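You operate a simulated robot arm through the tools that you are given. There is no shell and no other tool. Be economical: measure what you need, move in short steps, check, and stop when the job is done.

The job below is to be done with a simulated robot arm. You get a single attempt, and the scene is never put back.

JOB
Strip the core box and stand the new core on the green plate.
Fine: ease the clamp, draw the dowel into its block, part the halves wide. Set down upright: dowel, square core.
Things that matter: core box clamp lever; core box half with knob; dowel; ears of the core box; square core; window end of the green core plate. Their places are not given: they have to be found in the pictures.

It is judged by the outcome, as a careful person would: the job done as asked, and still so three seconds after it is handed in. It fails if anything else is knocked over, pushed out of place, dropped, spilled or broken.

ROBOT AND FRAMES
A 6-joint arm with a two-finger parallel gripper, fixed in place. Base frame: the origin is at the foot of the arm, x ahead of it, y to its left, z up; the work surface is at about z = 80. Units: cm, rad, N and s.
With the tool pointing down near the work surface it reaches from about 24 to 64 cm from the base axis. Its first joint turns from -1.152 to 1.152 rad. Payload 2.7 kg.
The tool frame sits at the grasp point between the pads (the TCP): z along the fingers, y along the line on which they close. The tips reach 2.3 cm beyond it. The gripper opens to 9.4 cm. The fingers are 3.8 cm wide and 1 cm thick; the gripper's body (5.4 by 9.6 cm) begins 3.9 cm behind the TCP.
Orientation is told as [roll, pitch, yaw] about the base's x, y, z axes, in that order, counted from this pose: with the fingers straight down and closing along the base's y, the tool's x points along the base's -x, its y along +y and its z along -z.

CONTROLS
- The arm moves only by the tool nudge_tool. Its argument "rows" is a list of rows, each a list of 3 entries, a list of its own where there are three numbers: the shift along the base's x, y, z in units of 500 mm (1.0 is 500 mm), then the turn, a rotation vector about the base's x, y, z in units of 60 degrees (1.0 is 60 degrees), then the opening in per cent of the stroke, from 0 (shut) to 100 (fully open). In form: [[[tx, ty, tz], [ax, ay, az], jaw], ...]. A call has 1 to 12 rows; each row is the pose to reach, as a shift and turn from the pose commanded when the call began. A call with a number of a shift or a turn outside -1 to 1 is refused whole. Each row takes 0.2 s and may step no farther than 5 cm and 0.15 rad from the row before; otherwise, or with a gripper value out of range, the whole call is refused. A pose out of reach is approached as far as the arm can. The call stops where the force on the tool passes 70 N (or 10 N more than at its start, if that is more) or the arm is blocked; 0.2 s more then pass. The fingers move at their own pace (about 4.5 cm/s each) and stop on an object; they squeeze with about 31 N. The grip force told is the motor's: it shows also when the fingers shut on nothing. Time passes only in rows, and 0.2 s behind the last, so rows that repeat a pose let the fingers close. It gives the time, the measured TCP pose, the force on the tool (base axes), the opening and the grip force at its end, in the units of the frame above (readings bear some noise), with the torque about the TCP (base axes, N m) and any sound that the robot's microphone picked up.
- Cameras (640 x 400 px; columns grow to the right, rows downward): "scene" is fixed at [7.59, -43.11, 139.99]; the picture's right is [0.77, -0.64, 0.00], its down [-0.38, -0.47, -0.80] and it looks along [0.51, 0.61, -0.61] (base axes); focal length 336 px, centre (320, 200). "wrist" rides on the gripper at [8.6, 1.6, -7.4] in the tool frame; the picture's right is [-0.18, 0.98, 0.00], its down [-0.58, -0.11, -0.81] and it looks along [-0.79, -0.15, 0.59] (tool axes); focal length 243 px, centre (320, 200).
- grab_frame(camera): a new picture of that camera. No time passes.
- point_at(camera, pixels): for up to 12 pixels [column, row] of the newest picture of that camera ("zoom" is the newest enlarged one), the place [x, y, z] in the base frame of the surface seen there, good to about 0.2 cm. No time passes.
- zoom(camera, box): a new picture of the part [left, top, right, bottom] of that camera's present view, enlarged. No time passes.
- close_job(): hands the job in; it is judged then, once.

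Work in short steps. Measure before you move; look again where a grasp or a placing could have gone wrong, and mend it. You have 80 turns and 46 pictures in all, those below and enlarged ones among them. Open the gripper and draw the arm clear of the work before you hand the job in, unless the task says otherwise; then end with one line.

The tools are called after "Emit:" as a command line: name --argument value ..., lists and objects as JSON in quotes. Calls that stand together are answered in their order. nudge_tool: Moves the arm, as the interface text tells. Its arguments: {"type":"object","properties":{"rows":{"type":"array","items":{"type":"array"}}},"required":["rows"]} The other tools are called the same way: grab_frame (camera) takes a picture; point_at (camera, pixels) gives the place of the surface under pixels of a picture; zoom (camera, box) takes an enlarged picture of a part of a camera's view; close_job () hands the job in.

At the start:

```text
clock: 0.0
ee_pos: [35.74, 8.43, 113.06]
ee_rot: [0.001, 0.0, 0.0]
wrist_force: [0.2, 0.0, 0.0]
torque: [-0.01, 0.0, 0.0]
finger_gap: 9.41
grip_force: 0.0
```

scene: 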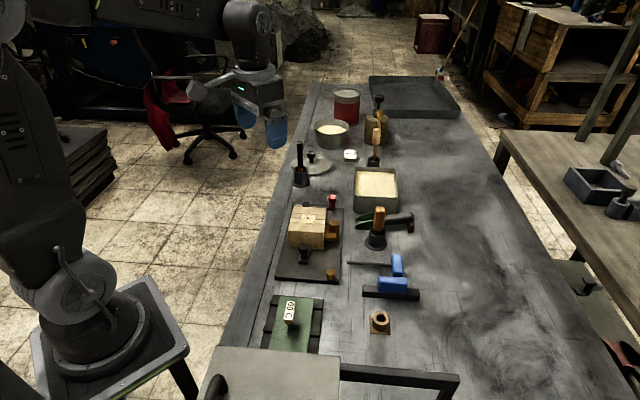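
wrist: 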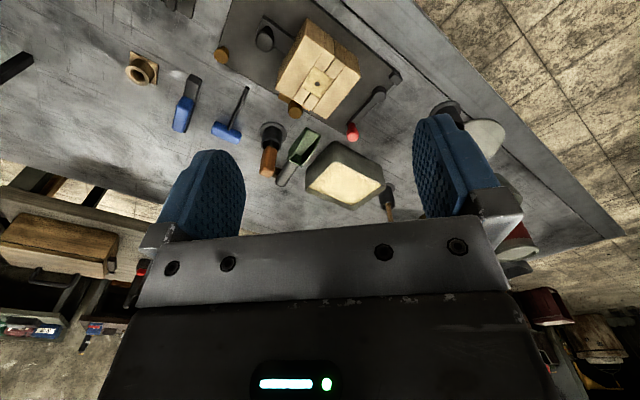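

The scene shows the core box around (310,228) and the green plate around (292,325). I zoom on both to see the details.

Emit:
zoom --camera "scene" --box '[260, 180, 360, 290]'

Emit:
zoom --camera "scene" --box '[240, 280, 350, 360]'

Emit:
zoom --camera "wrist" --box '[200, 0, 420, 150]'

```text
3.64 times, centred on (310, 235) of scene
```

zoom: 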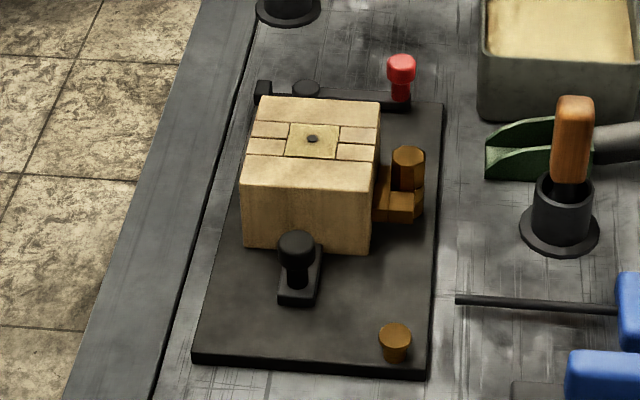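

```text
5.00 times, centred on (295, 320) of scene
```

zoom: 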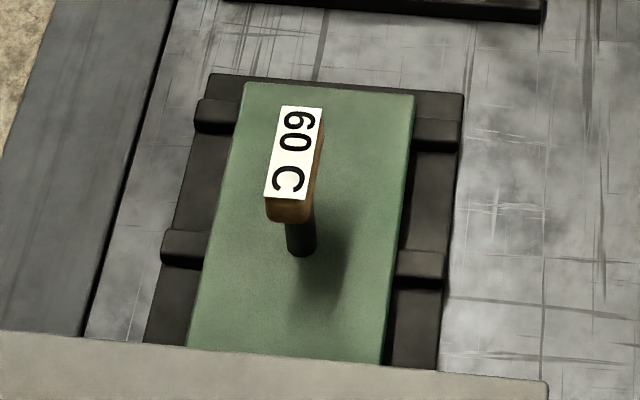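

```text
2.67 times, centred on (310, 75) of wrist
```

zoom: 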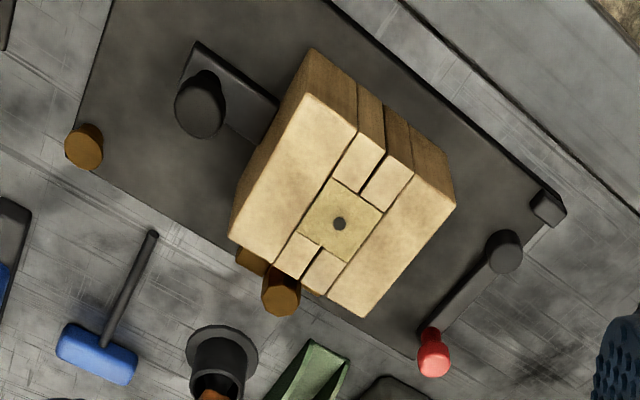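

The zooms show a red-tipped lever at the back, a black knob on a bracket at the front, and a brown peg at the right side of the box. I measure points in the wrist zoom.

Emit:
point_at --camera "zoom" --pixels '[[340, 210], [308, 95], [453, 203], [362, 315], [232, 235], [200, 95], [84, 145], [282, 285], [432, 350], [505, 250], [548, 205], [250, 258]]'

Emit:
point_at --camera "scene" --pixels '[[332, 200], [311, 155], [304, 250], [330, 272], [332, 225], [291, 305], [292, 331], [283, 297], [320, 300], [270, 348], [306, 350], [332, 238]]'

```text
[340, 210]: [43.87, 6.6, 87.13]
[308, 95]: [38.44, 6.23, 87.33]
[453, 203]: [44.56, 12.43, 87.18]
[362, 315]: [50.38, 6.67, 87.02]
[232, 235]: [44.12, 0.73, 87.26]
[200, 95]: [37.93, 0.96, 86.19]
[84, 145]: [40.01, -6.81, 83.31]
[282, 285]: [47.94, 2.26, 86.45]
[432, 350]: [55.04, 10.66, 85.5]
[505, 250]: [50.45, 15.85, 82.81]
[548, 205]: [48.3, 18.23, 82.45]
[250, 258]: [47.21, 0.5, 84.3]
```

```text
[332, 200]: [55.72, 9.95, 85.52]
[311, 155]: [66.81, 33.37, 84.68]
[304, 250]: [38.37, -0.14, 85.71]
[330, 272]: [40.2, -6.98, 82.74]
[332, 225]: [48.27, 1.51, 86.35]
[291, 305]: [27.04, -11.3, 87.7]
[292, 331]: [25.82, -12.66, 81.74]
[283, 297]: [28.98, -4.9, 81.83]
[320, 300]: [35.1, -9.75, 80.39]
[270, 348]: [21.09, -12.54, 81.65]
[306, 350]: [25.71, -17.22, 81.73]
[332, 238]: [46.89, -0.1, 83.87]
```

The box is turned about 45°, its halves parting along (+,+)/(−,−). I bring the wrist camera lower and nearer for a better look.

Emit:
nudge_tool --rows '[[[-0.03, 0, -0.08], [0, 0, 0], 100], [[-0.06, 0, -0.16], [0, 0, 0], 100], [[-0.09, 0, -0.25], [0, 0, 0], 100], [[-0.114, 0, -0.34], [0, 0, 0], 100]]'

Emit:
grab_frame --camera "wrist"

```text
clock: 1.0
ee_pos: [30.15, 8.29, 96.01]
ee_rot: [0.0, -0.002, 0.0]
wrist_force: [0.4, 0.0, 0.0]
torque: [-0.01, 0.04, 0.0]
finger_gap: 9.38
grip_force: 0.0
```

```text
40 pictures are left
```

wrist: 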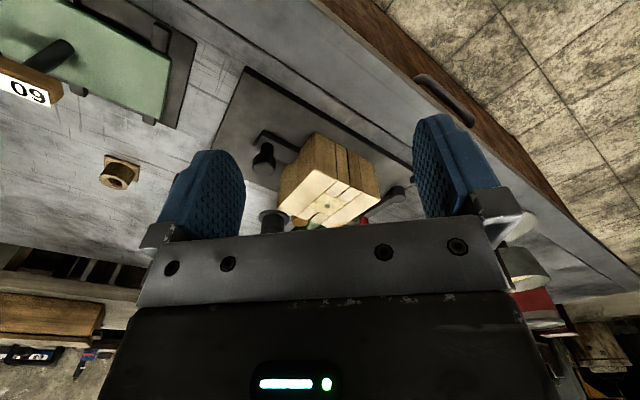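

The box now sits at (325,185), seen more from the side; I zoom in for detail.

Emit:
zoom --camera "wrist" --box '[230, 90, 420, 230]'

Emit:
zoom --camera "scene" --box '[315, 185, 350, 285]'

Emit:
zoom --camera "scene" --box '[320, 200, 350, 220]'

```text
2.86 times, centred on (325, 160) of wrist
```

zoom: 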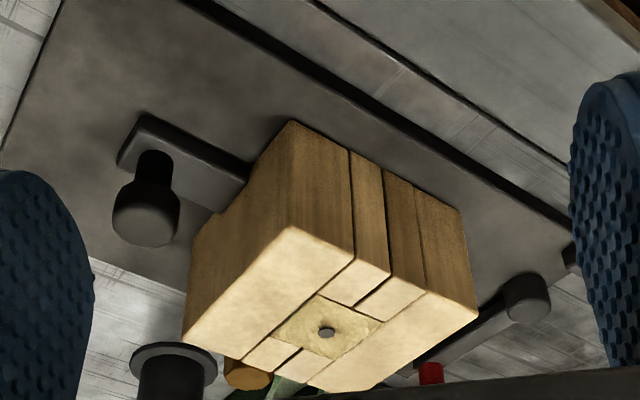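

```text
4.00 times, centred on (332, 235) of scene
```

zoom: 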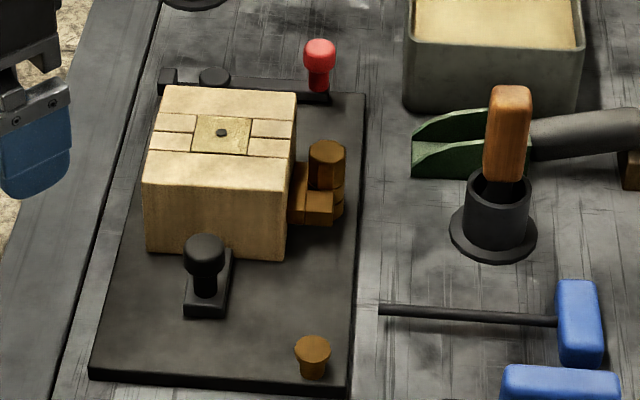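

```text
16.00 times, centred on (335, 210) of scene
```

zoom: 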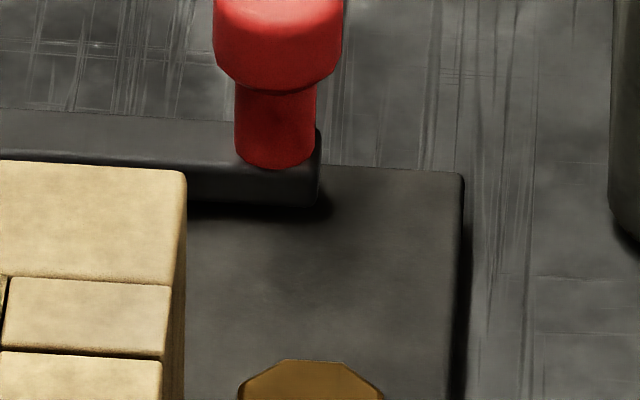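

I zoom tightly on the brown dowel/ears and on the brown corner piece.

Emit:
zoom --camera "scene" --box '[318, 215, 350, 243]'

Emit:
zoom --camera "scene" --box '[318, 262, 342, 283]'

```text
14.29 times, centred on (334, 229) of scene
```

zoom: 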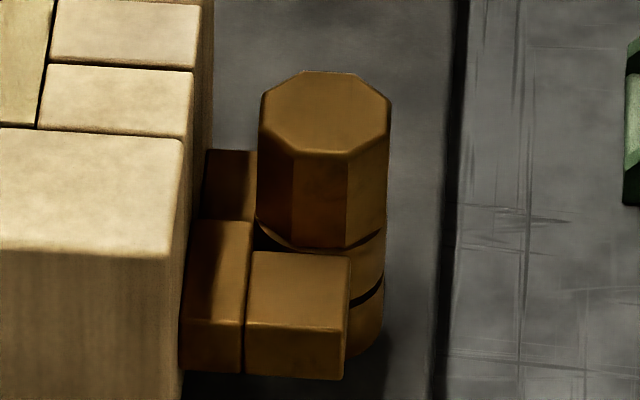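

```text
16.00 times, centred on (330, 272) of scene
```

zoom: 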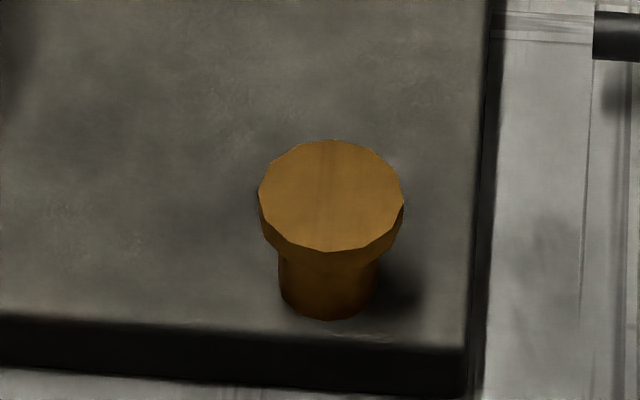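

The octagonal-headed dowel stands in the ears; the corner piece is a solid stud. The tan socket at scene (380,320) may be the dowel's block, so I zoom on it and the plate surroundings.

Emit:
zoom --camera "scene" --box '[360, 300, 400, 340]'

Emit:
zoom --camera "wrist" --box '[0, 0, 240, 200]'

Emit:
point_at --camera "scene" --pixels '[[380, 318], [372, 314], [389, 316], [380, 328], [371, 311], [389, 310], [390, 333], [370, 334], [380, 311], [334, 222], [340, 233]]'

```text
10.00 times, centred on (380, 320) of scene
```

zoom: 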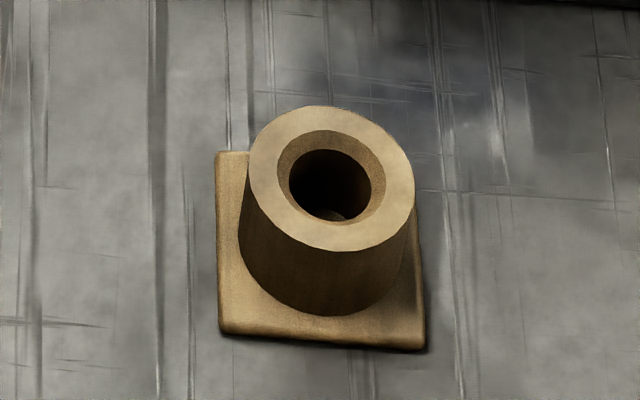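

```text
2.00 times, centred on (120, 100) of wrist
```

zoom: 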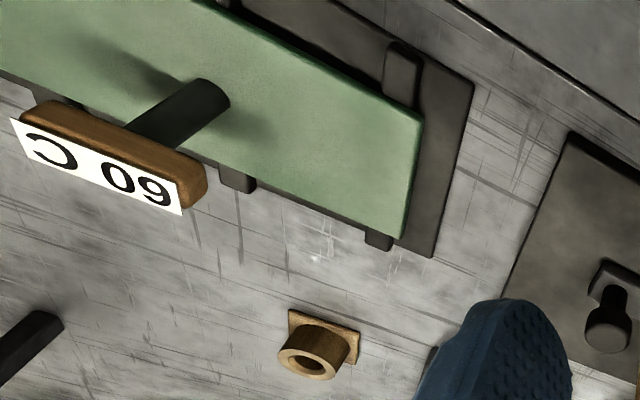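

```text
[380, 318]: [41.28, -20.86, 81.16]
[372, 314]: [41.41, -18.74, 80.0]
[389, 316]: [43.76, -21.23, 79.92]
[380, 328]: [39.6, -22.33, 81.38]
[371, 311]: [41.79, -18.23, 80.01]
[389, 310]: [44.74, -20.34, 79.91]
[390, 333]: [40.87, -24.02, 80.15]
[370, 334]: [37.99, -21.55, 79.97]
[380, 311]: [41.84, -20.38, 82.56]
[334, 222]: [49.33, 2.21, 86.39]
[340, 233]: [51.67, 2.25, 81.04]
```

The socketed tan block (scene 381,318; about (41.3,-20.8), rim z≈82.6) is the dowel's block. I raise and yaw the wrist −90° to look down toward −y at the plate and room.

Emit:
nudge_tool --rows '[[[0, 0, 0.05], [0, 0, -0.14], 100], [[0, 0, 0.1], [0, 0, -0.28], 100], [[0, 0, 0.15], [0, 0, -0.42], 100], [[0, 0, 0.2], [0, 0, -0.56], 100], [[0, 0, 0.24], [0, 0, -0.7], 100], [[0, 0, 0.24], [0, 0, -0.84], 100], [[0, 0, 0.24], [0, 0, -0.98], 100]]'

Emit:
nudge_tool --rows '[[[0, 0, 0], [0, 0, -0.14], 100], [[0, 0, 0], [0, 0, -0.28], 100], [[0, 0, 0], [0, 0, -0.42], 100], [[0, 0, 0], [0, 0, -0.52], 100]]'

Emit:
grab_frame --camera "wrist"

```text
clock: 2.6
ee_pos: [30.08, 8.41, 108.25]
ee_rot: [0.001, -0.001, -1.027]
wrist_force: [-0.6, 1.0, -0.8]
torque: [0.0, -0.03, -0.05]
finger_gap: 9.4
grip_force: 0.0
```

```text
clock: 3.6
ee_pos: [29.97, 8.31, 108.13]
ee_rot: [0.0, -0.001, -1.574]
wrist_force: [0.3, -0.6, 0.3]
torque: [0.01, -0.02, -0.02]
finger_gap: 9.39
grip_force: 0.1
```

```text
32 pictures are left
```

wrist: 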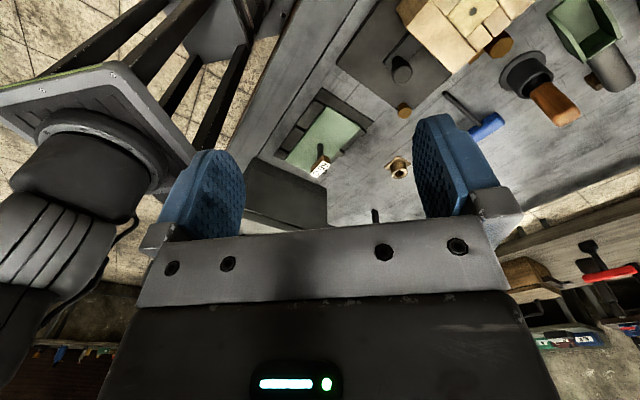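

The plate shows at (325,140); I zoom in on it.

Emit:
zoom --camera "wrist" --box '[245, 80, 415, 190]'

```text
3.64 times, centred on (330, 135) of wrist
```

zoom: 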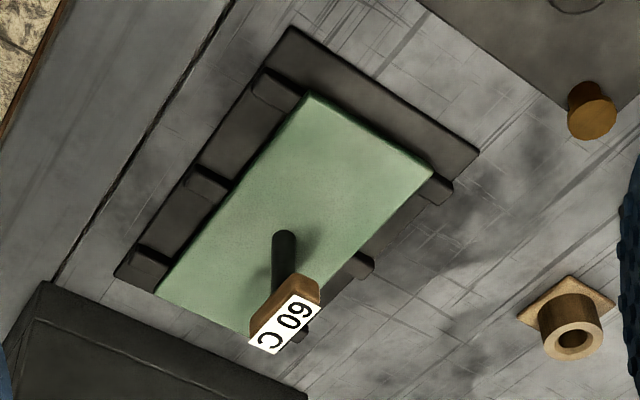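

The plate is a plain green slab in a tray with a 60 C post; the "window" still has to be found. I look at the grey box at the plate's near end and at the background.

Emit:
zoom --camera "scene" --box '[180, 280, 480, 400]'

Emit:
zoom --camera "wrist" --box '[160, 60, 440, 240]'

Emit:
point_at --camera "zoom" --pixels '[[10, 10]]'

```text
2.13 times, centred on (330, 340) of scene
```

zoom: 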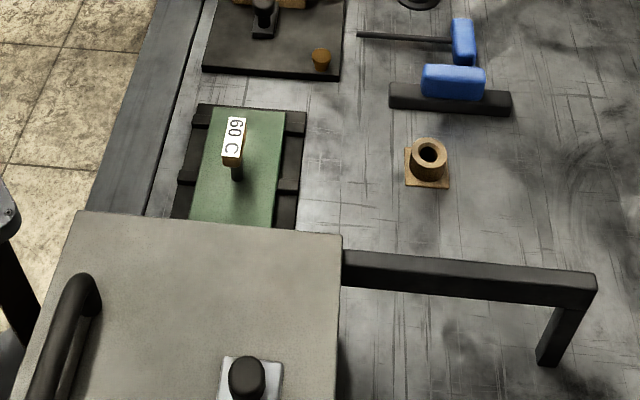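

```text
2.22 times, centred on (300, 150) of wrist
```

zoom: 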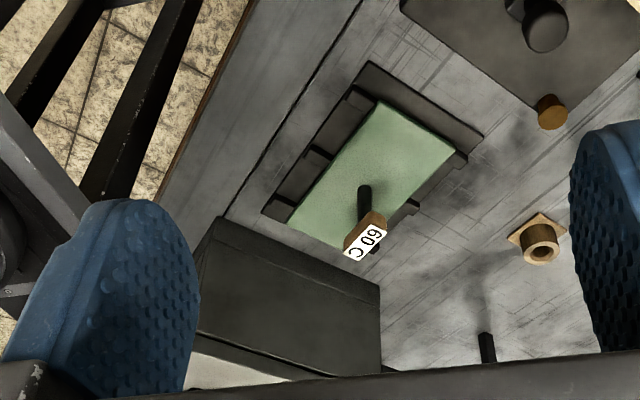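

```text
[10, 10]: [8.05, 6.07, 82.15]
```

The grey box beside the plate looks like a drying oven whose face toward the plate could hold a window. I yaw another −45° and step forward to look at that face.

Emit:
nudge_tool --rows '[[[0.03, -0.02, -0.01], [0, 0, -0.14], 100], [[0.06, -0.04, -0.02], [0, 0, -0.28], 100], [[0.09, -0.06, -0.03], [0, 0, -0.42], 100], [[0.12, -0.08, -0.04], [0, 0, -0.56], 100], [[0.15, -0.1, -0.05], [0, 0, -0.7], 100], [[0.15, -0.1, -0.1], [0, 0, -0.75], 100]]'

Emit:
grab_frame --camera "wrist"

```text
clock: 5.0
ee_pos: [37.77, 3.55, 102.98]
ee_rot: [0.0, 0.0, -2.359]
wrist_force: [-0.1, -0.1, -0.3]
torque: [0.0, 0.01, -0.01]
finger_gap: 9.39
grip_force: 0.1
```

```text
28 pictures are left
```

wrist: 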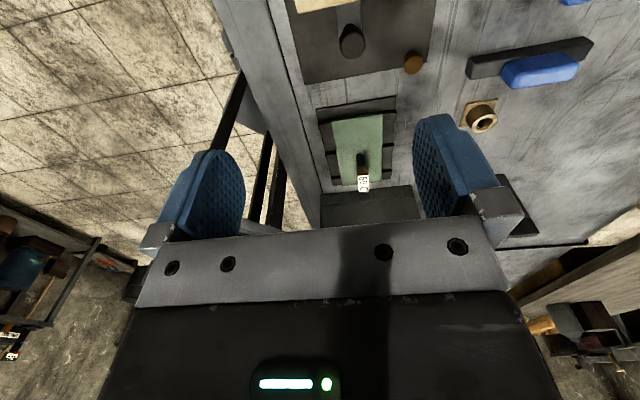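

Emit:
zoom --camera "wrist" --box '[290, 80, 430, 235]'

Emit:
point_at --camera "zoom" --pixels '[[228, 115], [362, 102], [366, 270], [262, 270], [315, 170], [250, 320], [340, 330], [335, 225], [320, 350], [335, 275], [285, 200], [300, 130]]'

```text
2.58 times, centred on (360, 158) of wrist
```

zoom: 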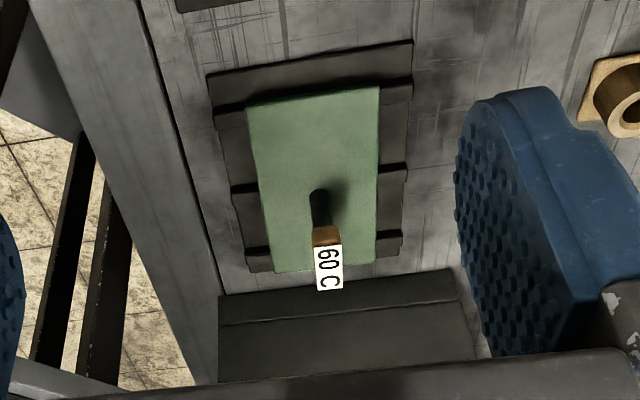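

```text
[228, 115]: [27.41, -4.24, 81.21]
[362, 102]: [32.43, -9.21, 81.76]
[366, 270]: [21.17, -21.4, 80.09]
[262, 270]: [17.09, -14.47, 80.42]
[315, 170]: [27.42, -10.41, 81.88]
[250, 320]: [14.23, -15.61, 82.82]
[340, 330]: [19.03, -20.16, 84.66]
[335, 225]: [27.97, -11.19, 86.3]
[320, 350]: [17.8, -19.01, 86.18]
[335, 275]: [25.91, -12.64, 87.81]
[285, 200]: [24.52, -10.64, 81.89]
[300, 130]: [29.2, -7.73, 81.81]
```

The oven face is plain dark; still no window seen. I raise the arm and tilt the camera up to look around the room.

Emit:
nudge_tool --rows '[[[0, 0, 0.08], [-0.076, 0.106, 0], 100], [[0, 0, 0.16], [-0.152, 0.212, 0], 100], [[0, 0, 0.2], [-0.228, 0.318, 0], 100], [[0, 0, 0.2], [-0.304, 0.424, 0], 100], [[0, 0, 0.2], [-0.35, 0.49, 0], 100]]'

Emit:
grab_frame --camera "wrist"

```text
clock: 6.2
ee_pos: [37.65, 3.48, 113.26]
ee_rot: [-0.119, -0.623, -2.318]
wrist_force: [-0.8, -0.4, 0.5]
torque: [0.0, 0.0, 0.01]
finger_gap: 9.39
grip_force: 0.0
```

```text
26 pictures are left
```

wrist: 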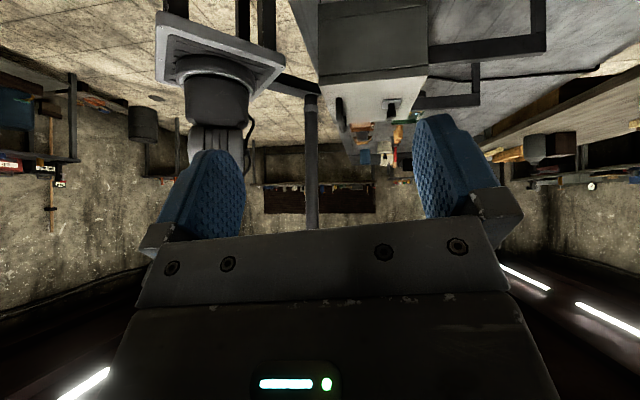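

No window at the (−,−) wall. I swing the tilted camera round toward +x to view the other walls.

Emit:
nudge_tool --rows '[[[0, 0, 0], [0, 0, 0.14], 100], [[0, 0, 0], [0, 0, 0.28], 100], [[0, 0, 0], [0, 0, 0.42], 100], [[0, 0, 0], [0, 0, 0.56], 100], [[0, 0, 0], [0, 0, 0.7], 100], [[0, 0, 0], [0, 0, 0.84], 100], [[0, 0, 0], [0, 0, 0.98], 100]]'

Emit:
nudge_tool --rows '[[[0, 0, 0], [0, 0, 0.14], 100], [[0, 0, 0], [0, 0, 0.28], 100], [[0, 0, 0], [0, 0, 0.42], 100], [[0, 0, 0], [0, 0, 0.52], 100]]'

Emit:
grab_frame --camera "wrist"

```text
clock: 7.8
ee_pos: [37.53, 3.47, 113.22]
ee_rot: [-0.121, -0.622, -1.286]
wrist_force: [0.5, -0.2, 1.0]
torque: [0.02, 0.03, 0.01]
finger_gap: 9.4
grip_force: 0.1
```

```text
clock: 8.8
ee_pos: [37.51, 3.27, 113.25]
ee_rot: [-0.12, -0.621, -0.742]
wrist_force: [0.4, -0.9, -0.2]
torque: [-0.01, 0.0, -0.02]
finger_gap: 9.43
grip_force: 0.1
```

```text
25 pictures are left
```

wrist: 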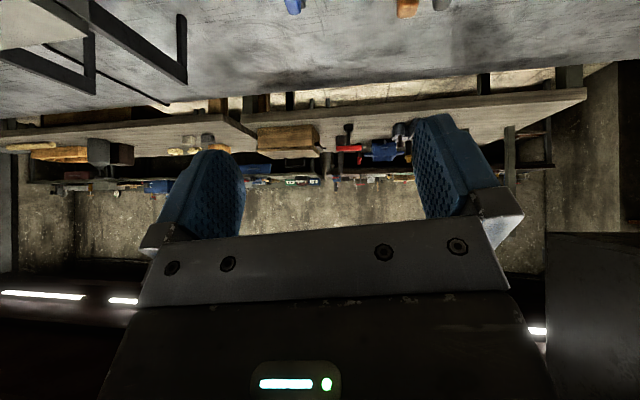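

No window on this wall either; I swing on to look toward (+,+).

Emit:
nudge_tool --rows '[[[0, 0, 0], [0, 0, 0.14], 100], [[0, 0, 0], [0, 0, 0.28], 100], [[0, 0, 0], [0, 0, 0.42], 100], [[0, 0, 0], [0, 0, 0.56], 100], [[0, 0, 0], [0, 0, 0.7], 100], [[0, 0, 0], [0, 0, 0.84], 100], [[0, 0, 0], [0, 0, 0.98], 100]]'

Emit:
nudge_tool --rows '[[[0, 0, 0], [0, 0, 0.14], 100], [[0, 0, 0], [0, 0, 0.28], 100], [[0, 0, 0], [0, 0, 0.42], 100], [[0, 0, 0], [0, 0, 0.5], 100]]'

Emit:
grab_frame --camera "wrist"

```text
clock: 10.4
ee_pos: [37.55, 3.48, 113.17]
ee_rot: [-0.119, -0.622, 0.279]
wrist_force: [0.0, 1.2, -0.4]
torque: [0.01, -0.03, 0.03]
finger_gap: 9.39
grip_force: 0.1
```

```text
clock: 11.4
ee_pos: [37.5, 3.42, 113.28]
ee_rot: [-0.119, -0.621, 0.806]
wrist_force: [0.3, 0.0, -0.4]
torque: [-0.03, -0.01, 0.01]
finger_gap: 9.42
grip_force: 0.0
```

```text
24 pictures are left
```

wrist: 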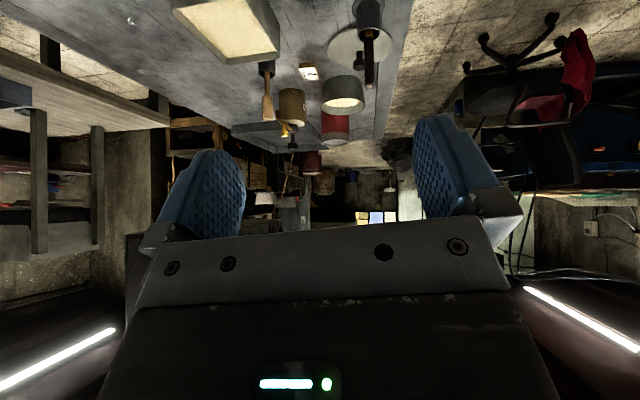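

There is something bright at (375,217), maybe the room's window; I zoom on it.

Emit:
zoom --camera "wrist" --box '[310, 180, 420, 240]'

```text
5.82 times, centred on (365, 210) of wrist
```

zoom: 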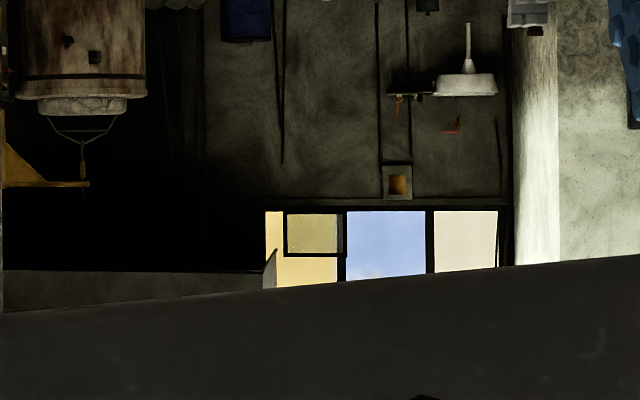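

A real window lies toward (+,+), so the window end of the plate is the end nearest the core box. I undo the tilt and move to look down at the clamp lever.

Emit:
nudge_tool --rows '[[[0.018, -0.01, 0], [-0.07, 0.1, 0], 100], [[0.036, -0.02, -0.02], [-0.14, 0.2, 0], 100], [[0.054, -0.03, -0.05], [-0.205, 0.3, 0], 100], [[0.072, -0.04, -0.1], [-0.27, 0.4, 0], 100], [[0.09, -0.05, -0.16], [-0.34, 0.497, 0], 100]]'

Emit:
zoom --camera "wrist" --box '[220, 0, 430, 140]'

```text
clock: 12.6
ee_pos: [41.99, 0.77, 105.3]
ee_rot: [0.002, 0.001, 0.763]
wrist_force: [0.9, 0.1, -0.3]
torque: [-0.02, -0.03, 0.02]
finger_gap: 9.36
grip_force: 0.0
```

```text
2.86 times, centred on (325, 70) of wrist
```

zoom: 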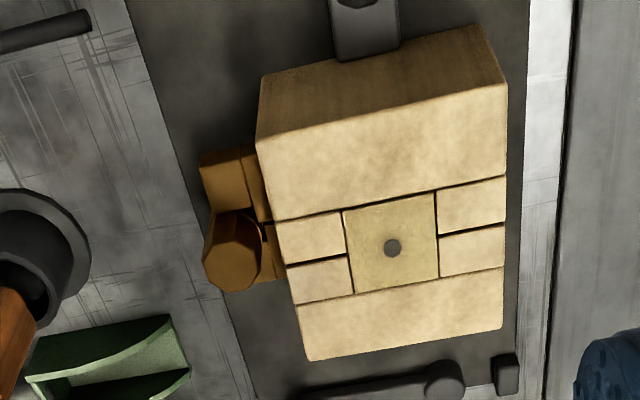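

Good overhead view of the box. I measure the core corners, dowel head, ears, slabs and pivot.

Emit:
point_at --camera "zoom" --pixels '[[392, 248], [346, 212], [434, 196], [354, 292], [438, 277], [237, 240], [225, 185], [365, 8], [445, 380], [506, 370], [310, 392], [278, 220]]'

Emit:
grab_frame --camera "wrist"

```text
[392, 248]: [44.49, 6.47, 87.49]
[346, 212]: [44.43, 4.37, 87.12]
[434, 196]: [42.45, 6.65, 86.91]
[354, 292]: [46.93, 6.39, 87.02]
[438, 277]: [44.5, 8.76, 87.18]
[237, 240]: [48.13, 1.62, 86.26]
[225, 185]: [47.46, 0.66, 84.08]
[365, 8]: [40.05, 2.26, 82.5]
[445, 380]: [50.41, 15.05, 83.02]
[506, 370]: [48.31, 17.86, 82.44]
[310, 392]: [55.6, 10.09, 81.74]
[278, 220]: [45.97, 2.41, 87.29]
```

```text
21 pictures are left
```

wrist: 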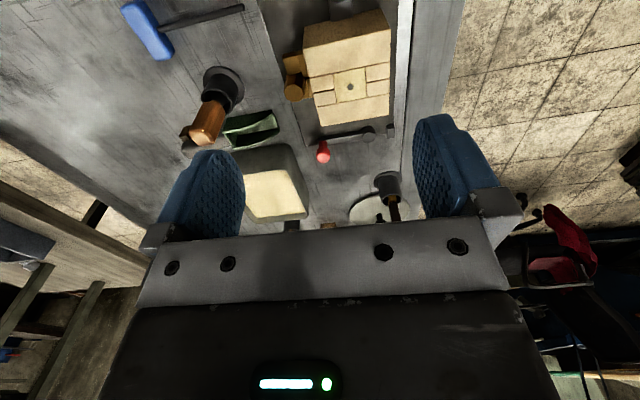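

I zoom on the lever and its stop at (355,135).

Emit:
zoom --camera "wrist" --box '[290, 100, 410, 180]'

Emit:
point_at --camera "zoom" --pixels '[[178, 270], [420, 180], [534, 165], [200, 235], [390, 210], [300, 205], [250, 215]]'

```text
5.00 times, centred on (350, 140) of wrist
```

zoom: 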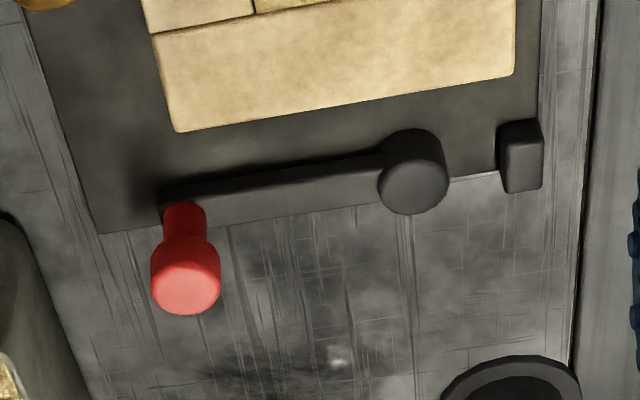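

```text
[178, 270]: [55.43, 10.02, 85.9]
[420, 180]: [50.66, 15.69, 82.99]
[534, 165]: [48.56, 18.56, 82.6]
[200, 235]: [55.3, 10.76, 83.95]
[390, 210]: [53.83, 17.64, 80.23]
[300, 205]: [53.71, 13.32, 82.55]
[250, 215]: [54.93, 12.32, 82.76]
```

Pivot ≈(50.6,15.7), red knob ≈(55.3,10.3), stop block beyond the pivot. Outward swing passes between the tub and the black cup, so I measure those, plus knobs.

Emit:
point_at --camera "wrist" --pixels '[[248, 148], [300, 170], [250, 180], [388, 180], [372, 190], [330, 225], [247, 125], [324, 150], [275, 115], [360, 215]]'

Emit:
point_at --camera "scene" --pixels '[[300, 145], [300, 172], [300, 185], [309, 178], [350, 155], [356, 180], [356, 205], [397, 180], [326, 165], [397, 205]]'

```text
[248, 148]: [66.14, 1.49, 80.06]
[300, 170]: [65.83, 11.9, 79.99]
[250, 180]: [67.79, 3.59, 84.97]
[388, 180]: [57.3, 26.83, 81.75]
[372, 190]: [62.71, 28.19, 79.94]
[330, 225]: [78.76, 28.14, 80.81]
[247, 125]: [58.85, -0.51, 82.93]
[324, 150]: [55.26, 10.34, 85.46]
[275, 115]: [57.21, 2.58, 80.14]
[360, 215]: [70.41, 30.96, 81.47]
```

```text
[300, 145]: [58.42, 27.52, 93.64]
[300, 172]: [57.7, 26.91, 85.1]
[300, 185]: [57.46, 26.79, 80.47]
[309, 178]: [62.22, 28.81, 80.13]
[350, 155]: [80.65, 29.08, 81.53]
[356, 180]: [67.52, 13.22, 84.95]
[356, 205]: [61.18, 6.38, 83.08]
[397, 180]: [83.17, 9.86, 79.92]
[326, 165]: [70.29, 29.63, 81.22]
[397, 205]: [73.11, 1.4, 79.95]
```

The cup (58,27) and tub corner (61,6) leave room for the swing. I yaw to about −45° above the red knob so the fingers close across the lever.

Emit:
nudge_tool --rows '[[[0.04, 0.03, 0], [0, 0, -0.14], 43], [[0.08, 0.06, 0], [0, 0, -0.28], 43], [[0.12, 0.09, 0], [0, 0, -0.42], 43], [[0.16, 0.12, 0], [0, 0, -0.56], 43], [[0.2, 0.15, 0], [0, 0, -0.7], 43], [[0.24, 0.18, 0], [0, 0, -0.84], 43], [[0.265, 0.191, 0], [0, 0, -0.98], 43]]'

Emit:
nudge_tool --rows '[[[0, 0, -0.06], [0, 0, -0.14], 43], [[0, 0, -0.12], [0, 0, -0.28], 43], [[0, 0, -0.18], [0, 0, -0.42], 43], [[0, 0, -0.24], [0, 0, -0.54], 43]]'

Emit:
grab_frame --camera "wrist"

```text
clock: 14.2
ee_pos: [55.37, 10.54, 105.12]
ee_rot: [0.001, 0.0, -0.264]
wrist_force: [-0.3, 0.7, 0.0]
torque: [-0.01, -0.03, 0.0]
finger_gap: 4.07
grip_force: 0.0
```

```text
clock: 15.2
ee_pos: [55.12, 10.5, 93.07]
ee_rot: [0.0, 0.002, -0.829]
wrist_force: [0.1, 0.6, 0.0]
torque: [0.03, 0.0, -0.01]
finger_gap: 4.05
grip_force: 0.1
```

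```text
19 pictures are left
```

wrist: 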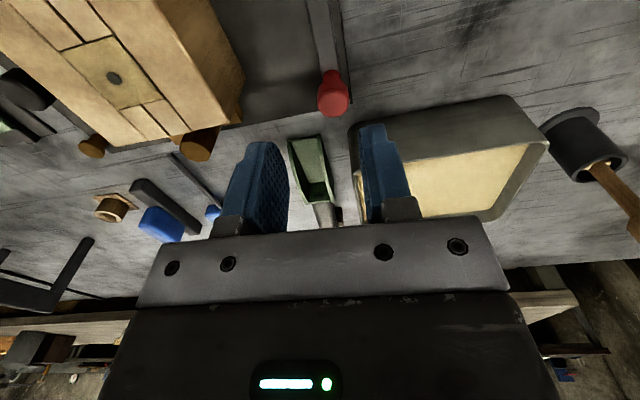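

The gripper hovers over the red knob with fingers straddling; I descend 7.6 cm and close.

Emit:
nudge_tool --rows '[[[0.002, -0.002, -0.08], [0, 0, 0], 43], [[0.002, -0.002, -0.12], [0, 0, 0], 43], [[0.002, -0.002, -0.152], [0, 0, 0], 43], [[0.002, -0.002, -0.152], [0, 0, 0], 8], [[0.002, -0.002, -0.152], [0, 0, 0], 8], [[0.002, -0.002, -0.152], [0, 0, 0], 8]]'

```text
clock: 16.6
ee_pos: [55.63, 10.71, 85.58]
ee_rot: [0.013, -0.004, -0.824]
wrist_force: [32.4, 30.5, -11.7]
torque: [-0.1, -0.33, 0.17]
finger_gap: 2.69
grip_force: 21.7
```

The outer finger touched first: the knob's axis lies farther out (+,+). I shift the tool by about 0.6 cm that way while opening slightly, then close again.

Emit:
nudge_tool --rows '[[[0, 0, 0], [0, 0, 0], 43], [[0.006, 0.006, 0], [0, 0, 0], 43], [[0.01, 0.01, 0], [0, 0, 0], 43], [[0.01, 0.01, 0], [0, 0, 0], 8], [[0.01, 0.01, 0], [0, 0, 0], 8], [[0.01, 0.01, 0], [0, 0, 0], 8], [[0.01, 0.01, 0], [0, 0, 0], 8]]'

```text
clock: 18.2
ee_pos: [55.99, 10.84, 85.51]
ee_rot: [0.001, 0.001, -0.827]
wrist_force: [8.3, 4.0, -8.1]
torque: [-0.16, -0.34, -0.08]
finger_gap: 2.12
grip_force: 45.2
```

The knob is now gripped (gap 2.12). I swing it outward about the pivot by about 24°, watching the force.

Emit:
nudge_tool --rows '[[[0.0129, 0.0155, 0], [0, 0, 0.1337], 8], [[0.0234, 0.0327, 0], [0, 0, 0.2674], 8], [[0.0314, 0.0512, 0], [0, 0, 0.401], 8]]'

```text
clock: 19.0
ee_pos: [57.48, 13.34, 85.51]
ee_rot: [0.001, 0.0, -0.405]
wrist_force: [2.2, -4.5, -6.1]
torque: [-0.12, 0.0, 0.21]
finger_gap: 2.16
grip_force: 45.3
```

The lever moves freely with little force; I keep swinging to about 72°.

Emit:
nudge_tool --rows '[[[0.0054, 0.0194, 0], [0, 0, 0.1337], 8], [[0.0079, 0.0394, 0], [0, 0, 0.2674], 8], [[0.0077, 0.0595, 0], [0, 0, 0.401], 8], [[0.0047, 0.0794, 0], [0, 0, 0.5348], 8], [[-0.0011, 0.0987, 0], [0, 0, 0.6685], 8], [[-0.0095, 0.117, 0], [0, 0, 0.802], 8]]'

```text
clock: 20.4
ee_pos: [57.19, 17.91, 85.69]
ee_rot: [-0.012, 0.013, 0.423]
wrist_force: [5.9, -57.8, -3.8]
torque: [-0.45, 0.02, -0.69]
finger_gap: 3.16
grip_force: 27.6
```

Resistance at about 60° of swing: the lever seems to be at its end stop. I open, lift away and look.

Emit:
nudge_tool --rows '[[[0, -0.01, 0], [0, 0, 0], 8], [[0, -0.02, 0], [0, 0, 0], 45], [[0, -0.02, 0], [0, 0, 0], 45], [[0, -0.02, 0.06], [0, 0, 0], 45], [[0, -0.02, 0.15], [0, 0, 0], 45], [[0, -0.04, 0.24], [0, 0, 0], 45]]'

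Emit:
zoom --camera "scene" --box '[260, 150, 380, 290]'

```text
clock: 21.8
ee_pos: [57.07, 17.35, 97.7]
ee_rot: [-0.001, 0.0, 0.434]
wrist_force: [-0.1, -0.4, 0.2]
torque: [0.02, -0.02, 0.02]
finger_gap: 4.23
grip_force: 0.0
```

```text
2.86 times, centred on (320, 220) of scene
```

zoom: 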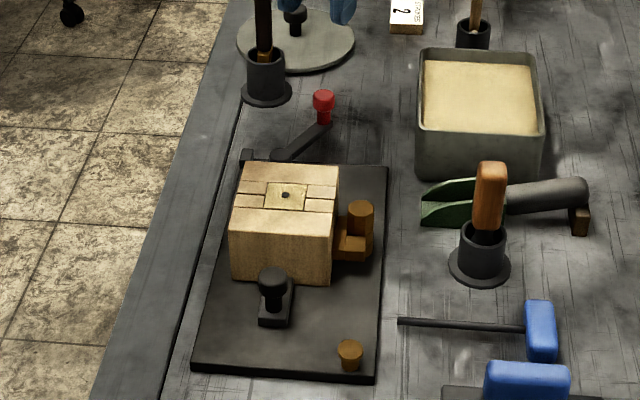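

The lever now stands open about 60°. Next the dowel: I zoom on its head and measure its rim and the ears.

Emit:
zoom --camera "scene" --box '[318, 215, 350, 243]'

Emit:
point_at --camera "zoom" --pixels '[[326, 112], [268, 110], [384, 112], [326, 78], [326, 145], [300, 280], [230, 240], [230, 170], [340, 225], [372, 270], [365, 330]]'

Emit:
zoom --camera "scene" --box '[360, 300, 400, 340]'

Emit:
point_at --camera "zoom" --pixels '[[262, 160], [400, 160], [330, 120], [340, 238], [285, 135], [385, 210], [330, 180], [220, 155], [425, 345], [222, 335]]'

```text
14.29 times, centred on (334, 229) of scene
```

zoom: 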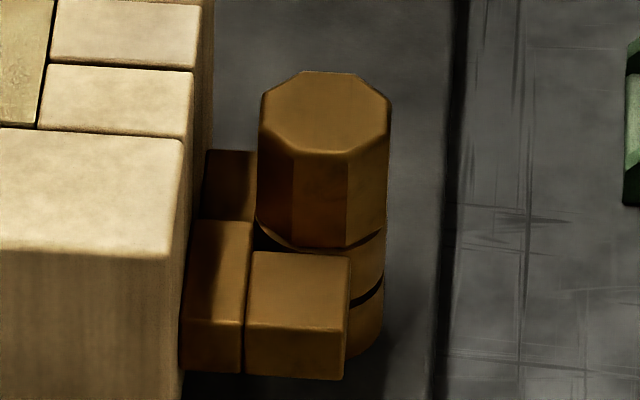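

```text
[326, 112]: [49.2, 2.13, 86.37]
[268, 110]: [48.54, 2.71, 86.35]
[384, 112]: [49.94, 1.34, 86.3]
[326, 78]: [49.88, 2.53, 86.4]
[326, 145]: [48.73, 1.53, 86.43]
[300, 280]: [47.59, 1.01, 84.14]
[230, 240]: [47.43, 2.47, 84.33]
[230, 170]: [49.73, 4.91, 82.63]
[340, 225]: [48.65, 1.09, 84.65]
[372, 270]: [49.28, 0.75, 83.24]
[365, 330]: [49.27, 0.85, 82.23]
```

```text
10.00 times, centred on (380, 320) of scene
```

zoom: 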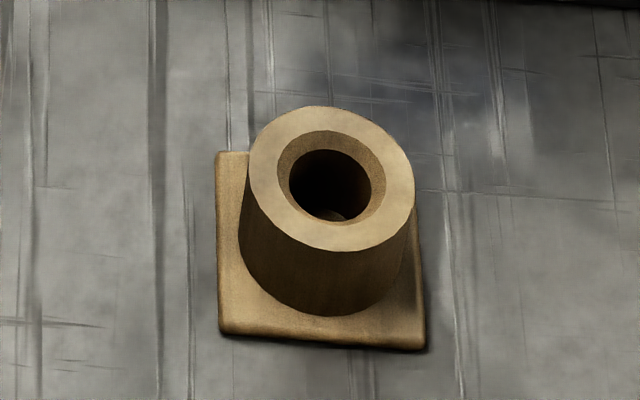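

```text
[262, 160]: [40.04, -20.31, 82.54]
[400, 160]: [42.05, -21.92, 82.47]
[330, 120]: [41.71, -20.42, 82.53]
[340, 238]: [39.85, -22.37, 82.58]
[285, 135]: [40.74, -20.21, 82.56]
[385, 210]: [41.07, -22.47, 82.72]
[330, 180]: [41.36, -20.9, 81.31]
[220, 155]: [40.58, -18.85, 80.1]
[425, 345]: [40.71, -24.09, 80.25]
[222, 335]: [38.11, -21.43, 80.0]
```

Dowel head centre ≈(49.25,2.05), top 86.4; block rim centre ≈(40.85,−21.3), z 82.55. I move above the dowel with yaw −45°, fingers closing along the parting direction.

Emit:
nudge_tool --rows '[[[-0.02, -0.05, 0.03], [0, 0, -0.14], 45], [[-0.05, -0.1, 0.03], [0, 0, -0.28], 45], [[-0.08, -0.15, 0.03], [0, 0, -0.42], 45], [[-0.11, -0.2, 0.03], [0, 0, -0.56], 45], [[-0.13, -0.25, 0.03], [0, 0, -0.7], 45], [[-0.1536, -0.29, 0], [0, 0, -0.84], 45], [[-0.1536, -0.3088, -0.04], [0, 0, -0.98], 45]]'

Emit:
nudge_tool --rows '[[[0, 0, -0.03], [0, 0, -0.1], 45], [[0, 0, -0.06], [0, 0, -0.184], 45]]'

Emit:
grab_frame --camera "wrist"

```text
clock: 23.4
ee_pos: [49.42, 1.93, 95.72]
ee_rot: [-0.001, 0.0, -0.595]
wrist_force: [-0.2, 0.3, -0.4]
torque: [0.0, 0.0, 0.01]
finger_gap: 4.24
grip_force: 0.1
```

```text
clock: 24.0
ee_pos: [49.35, 1.83, 92.66]
ee_rot: [0.0, -0.001, -0.789]
wrist_force: [0.6, 0.4, 0.5]
torque: [0.0, -0.01, 0.0]
finger_gap: 4.24
grip_force: 0.0
```

```text
15 pictures are left
```

wrist: 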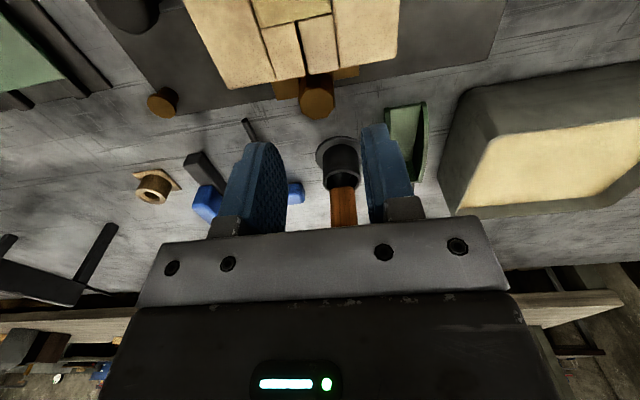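

Dowel head at (317,100) is centred between the fingers. I descend to z 86.6 and close.

Emit:
nudge_tool --rows '[[[0.001, 0.002, -0.06], [0, 0, 0], 45], [[0.001, 0.002, -0.1], [0, 0, 0], 45], [[0.001, 0.002, -0.121], [0, 0, 0], 45], [[0.001, 0.002, -0.121], [0, 0, 0], 8], [[0.001, 0.002, -0.121], [0, 0, 0], 8], [[0.001, 0.002, -0.121], [0, 0, 0], 8], [[0.001, 0.002, -0.121], [0, 0, 0], 8]]'

```text
clock: 25.6
ee_pos: [49.46, 1.89, 86.62]
ee_rot: [-0.007, 0.004, -0.788]
wrist_force: [-19.1, -23.0, 4.0]
torque: [-0.64, 0.46, 0.07]
finger_gap: 2.15
grip_force: 30.9
```

Gripped (gap 2.15) with a sideways bias; I ease the tool 0.15 cm toward (−,−) and then draw the dowel slowly up.

Emit:
nudge_tool --rows '[[[-0.002, -0.002, 0], [0, 0, 0], 8], [[-0.003, -0.003, 0], [0, 0, 0], 8], [[-0.003, -0.003, 0.004], [0, 0, 0], 8], [[-0.003, -0.003, 0.012], [0, 0, 0], 8]]'

```text
clock: 26.6
ee_pos: [49.38, 1.85, 87.15]
ee_rot: [0.002, -0.002, -0.785]
wrist_force: [-7.6, -6.3, -3.7]
torque: [-0.22, 0.21, -0.01]
finger_gap: 2.14
grip_force: 30.8
```

It comes up easily. I continue straight up.

Emit:
nudge_tool --rows '[[[-0.002, -0.002, 0.02], [0, 0, 0], 8], [[-0.002, -0.002, 0.04], [0, 0, 0], 8], [[-0.002, -0.002, 0.06], [0, 0, 0], 8], [[-0.002, -0.002, 0.09], [0, 0, 0], 8], [[-0.002, -0.002, 0.13], [0, 0, 0], 8], [[-0.002, -0.002, 0.18], [0, 0, 0], 8]]'

Emit:
zoom --camera "scene" --box '[270, 165, 390, 255]'

```text
clock: 28.0
ee_pos: [49.21, 1.48, 96.1]
ee_rot: [0.0, -0.002, -0.784]
wrist_force: [-0.2, -0.6, -0.7]
torque: [-0.01, -0.02, -0.01]
finger_gap: 2.14
grip_force: 31.0
```

```text
4.44 times, centred on (330, 210) of scene
```

zoom: 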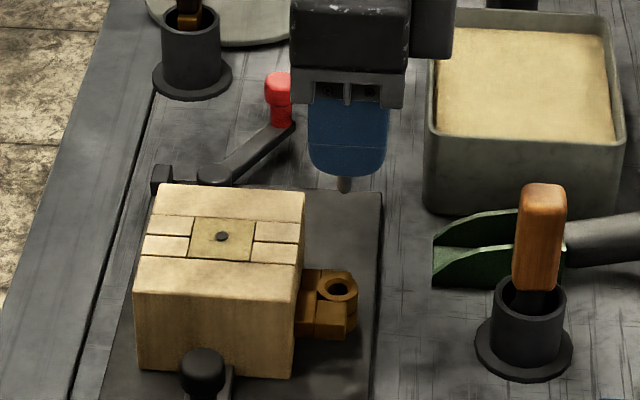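

The dowel is out, pin tip visible at (344,190). I measure the tip and the hole of the ear for the offset.

Emit:
point_at --camera "zoom" --pixels '[[344, 190], [344, 183], [337, 288], [350, 280], [322, 292]]'

```text
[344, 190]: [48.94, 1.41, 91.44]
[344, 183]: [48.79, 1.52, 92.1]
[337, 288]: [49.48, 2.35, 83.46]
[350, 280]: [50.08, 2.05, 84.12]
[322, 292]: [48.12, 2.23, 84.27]
```

Axis ≈ TCP+(−0.1,+0.13), tip 4.7 below the TCP. I carry it high to above the block.

Emit:
nudge_tool --rows '[[[0, 0, 0.08], [0, 0, 0], 8], [[-0.02, -0.06, 0.12], [0, 0, 0], 8], [[-0.05, -0.14, 0.12], [0, 0, 0], 8], [[-0.08, -0.22, 0.12], [0, 0, 0], 8], [[-0.11, -0.3, 0.12], [0, 0, 0], 8], [[-0.14, -0.38, 0.12], [0, 0, 0], 8], [[-0.165, -0.458, 0.08], [0, 0, 0], 8], [[-0.165, -0.458, 0], [0, 0, 0], 8], [[-0.165, -0.458, -0.08], [0, 0, 0], 8], [[-0.165, -0.458, -0.136], [0, 0, 0], 8]]'

Emit:
zoom --camera "scene" --box '[355, 285, 405, 340]'

```text
clock: 30.2
ee_pos: [40.88, -21.04, 89.21]
ee_rot: [0.0, -0.001, -0.785]
wrist_force: [-0.2, 0.2, -0.6]
torque: [-0.02, 0.01, 0.0]
finger_gap: 2.11
grip_force: 30.9
```

```text
7.27 times, centred on (380, 312) of scene
```

zoom: 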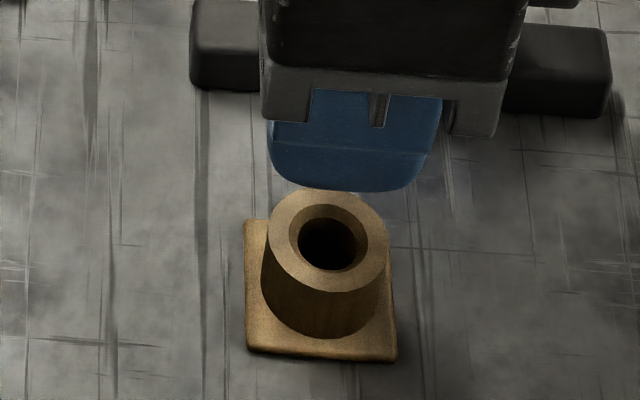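

The dowel tip isn't visible below the finger from here; I check with the wrist camera.

Emit:
grab_frame --camera "wrist"

```text
12 pictures are left
```

wrist: 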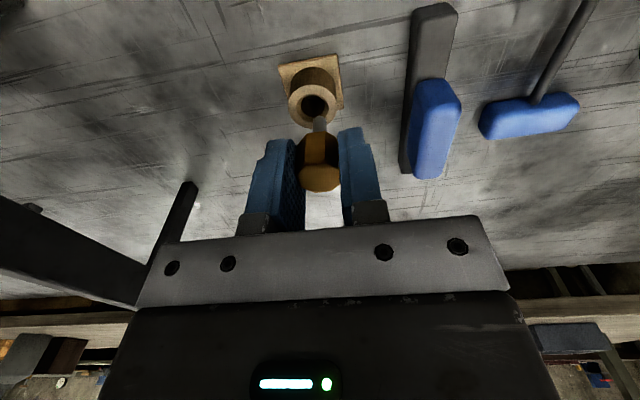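

The dowel is firmly held with the pin just above the hole. I measure the block rim and the pin from this picture.

Emit:
point_at --camera "wrist" --pixels '[[292, 104], [332, 100], [312, 86], [313, 122], [319, 128], [319, 120], [320, 182], [296, 93], [329, 115]]'

```text
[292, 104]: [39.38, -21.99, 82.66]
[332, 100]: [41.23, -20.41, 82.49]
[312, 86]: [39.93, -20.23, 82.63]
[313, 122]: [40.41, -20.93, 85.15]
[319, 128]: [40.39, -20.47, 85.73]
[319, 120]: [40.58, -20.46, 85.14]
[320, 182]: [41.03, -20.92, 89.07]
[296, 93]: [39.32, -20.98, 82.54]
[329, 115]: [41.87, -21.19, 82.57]
```

Pin axis ≈(40.85,−20.88); hole ≈(40.72,−21.23). I shift (−0.12,−0.35) and lower gradually to about z 86.

Emit:
nudge_tool --rows '[[[-0.0024, -0.007, 0], [0, 0, 0], 8], [[-0.0024, -0.007, -0.02], [0, 0, 0], 8], [[-0.0024, -0.007, -0.035], [0, 0, 0], 8], [[-0.0024, -0.007, -0.05], [0, 0, 0], 8], [[-0.0024, -0.007, -0.062], [0, 0, 0], 8]]'

Emit:
zoom --camera "wrist" --box '[240, 40, 400, 220]'

```text
clock: 31.4
ee_pos: [40.78, -21.44, 86.21]
ee_rot: [-0.001, 0.001, -0.785]
wrist_force: [0.0, 0.0, -0.2]
torque: [0.01, 0.02, 0.04]
finger_gap: 2.14
grip_force: 31.3
```

```text
2.22 times, centred on (320, 130) of wrist
```

zoom: 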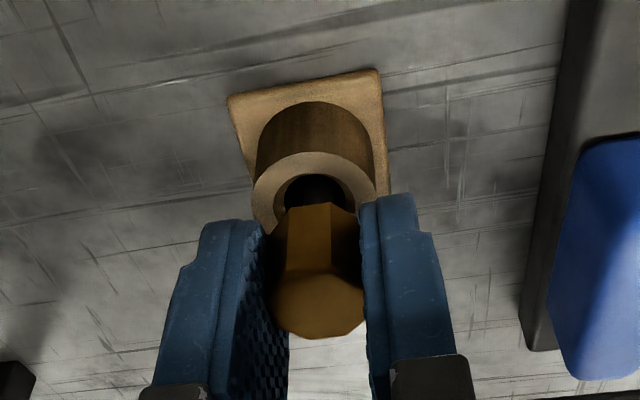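

The pin has entered the hole without force. I lower on to about z 85.0 until contact.

Emit:
nudge_tool --rows '[[[0, 0, -0.01], [0, 0, 0], 8], [[0, 0, -0.018], [0, 0, 0], 8], [[0, 0, -0.024], [0, 0, 0], 8], [[0, 0, -0.024], [0, 0, 0], 8]]'

```text
clock: 32.4
ee_pos: [40.71, -21.66, 85.12]
ee_rot: [0.002, -0.004, -0.785]
wrist_force: [-2.9, 3.4, 23.5]
torque: [0.21, 0.2, -0.01]
finger_gap: 2.13
grip_force: 31.4
```

Seated contact (23 N up at z 85.1). I ease up 0.1 cm, open and rise straight up.

Emit:
nudge_tool --rows '[[[0, 0, 0.003], [0, 0, 0], 8], [[0, 0, 0.003], [0, 0, 0], 40], [[0, 0, 0.003], [0, 0, 0], 40], [[0, 0, 0.003], [0, 0, 0], 40], [[0, 0, 0.06], [0, 0, 0], 40], [[0, 0, 0.14], [0, 0, 0], 40], [[0, 0, 0.22], [0, 0, 0], 40]]'

Emit:
zoom --camera "scene" --box '[345, 270, 415, 345]'

```text
clock: 34.0
ee_pos: [40.76, -21.67, 96.26]
ee_rot: [0.0, -0.001, -0.786]
wrist_force: [0.1, 0.6, -0.5]
torque: [-0.01, -0.01, -0.01]
finger_gap: 3.75
grip_force: 0.0
```

```text
5.33 times, centred on (380, 308) of scene
```

zoom: 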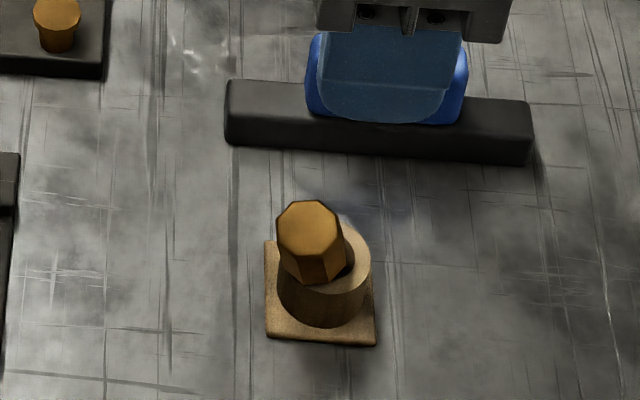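

The dowel stands in the block but its head looks offset or leaning left. I measure the head top and the rim.

Emit:
point_at --camera "zoom" --pixels '[[307, 205], [307, 228], [307, 252], [282, 226], [332, 226], [320, 278], [355, 245], [350, 285], [348, 268]]'

Emit:
zoom --camera "scene" --box '[366, 302, 394, 337]'

```text
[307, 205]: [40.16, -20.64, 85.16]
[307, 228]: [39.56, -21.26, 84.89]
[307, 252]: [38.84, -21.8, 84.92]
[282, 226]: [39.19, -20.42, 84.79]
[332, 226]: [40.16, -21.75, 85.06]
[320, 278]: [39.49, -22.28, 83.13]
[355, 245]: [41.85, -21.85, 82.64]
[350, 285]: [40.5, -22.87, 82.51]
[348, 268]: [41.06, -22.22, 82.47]
```

```text
11.43 times, centred on (380, 320) of scene
```

zoom: 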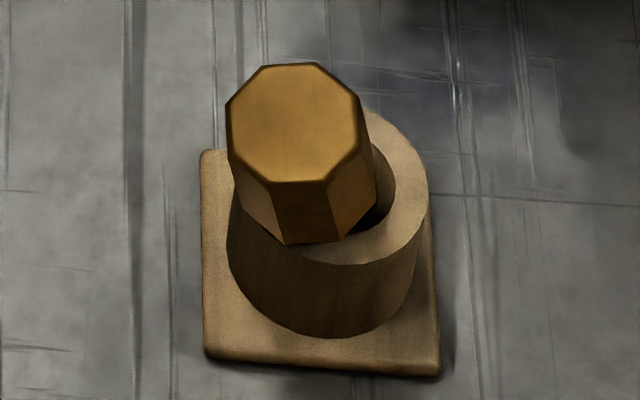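

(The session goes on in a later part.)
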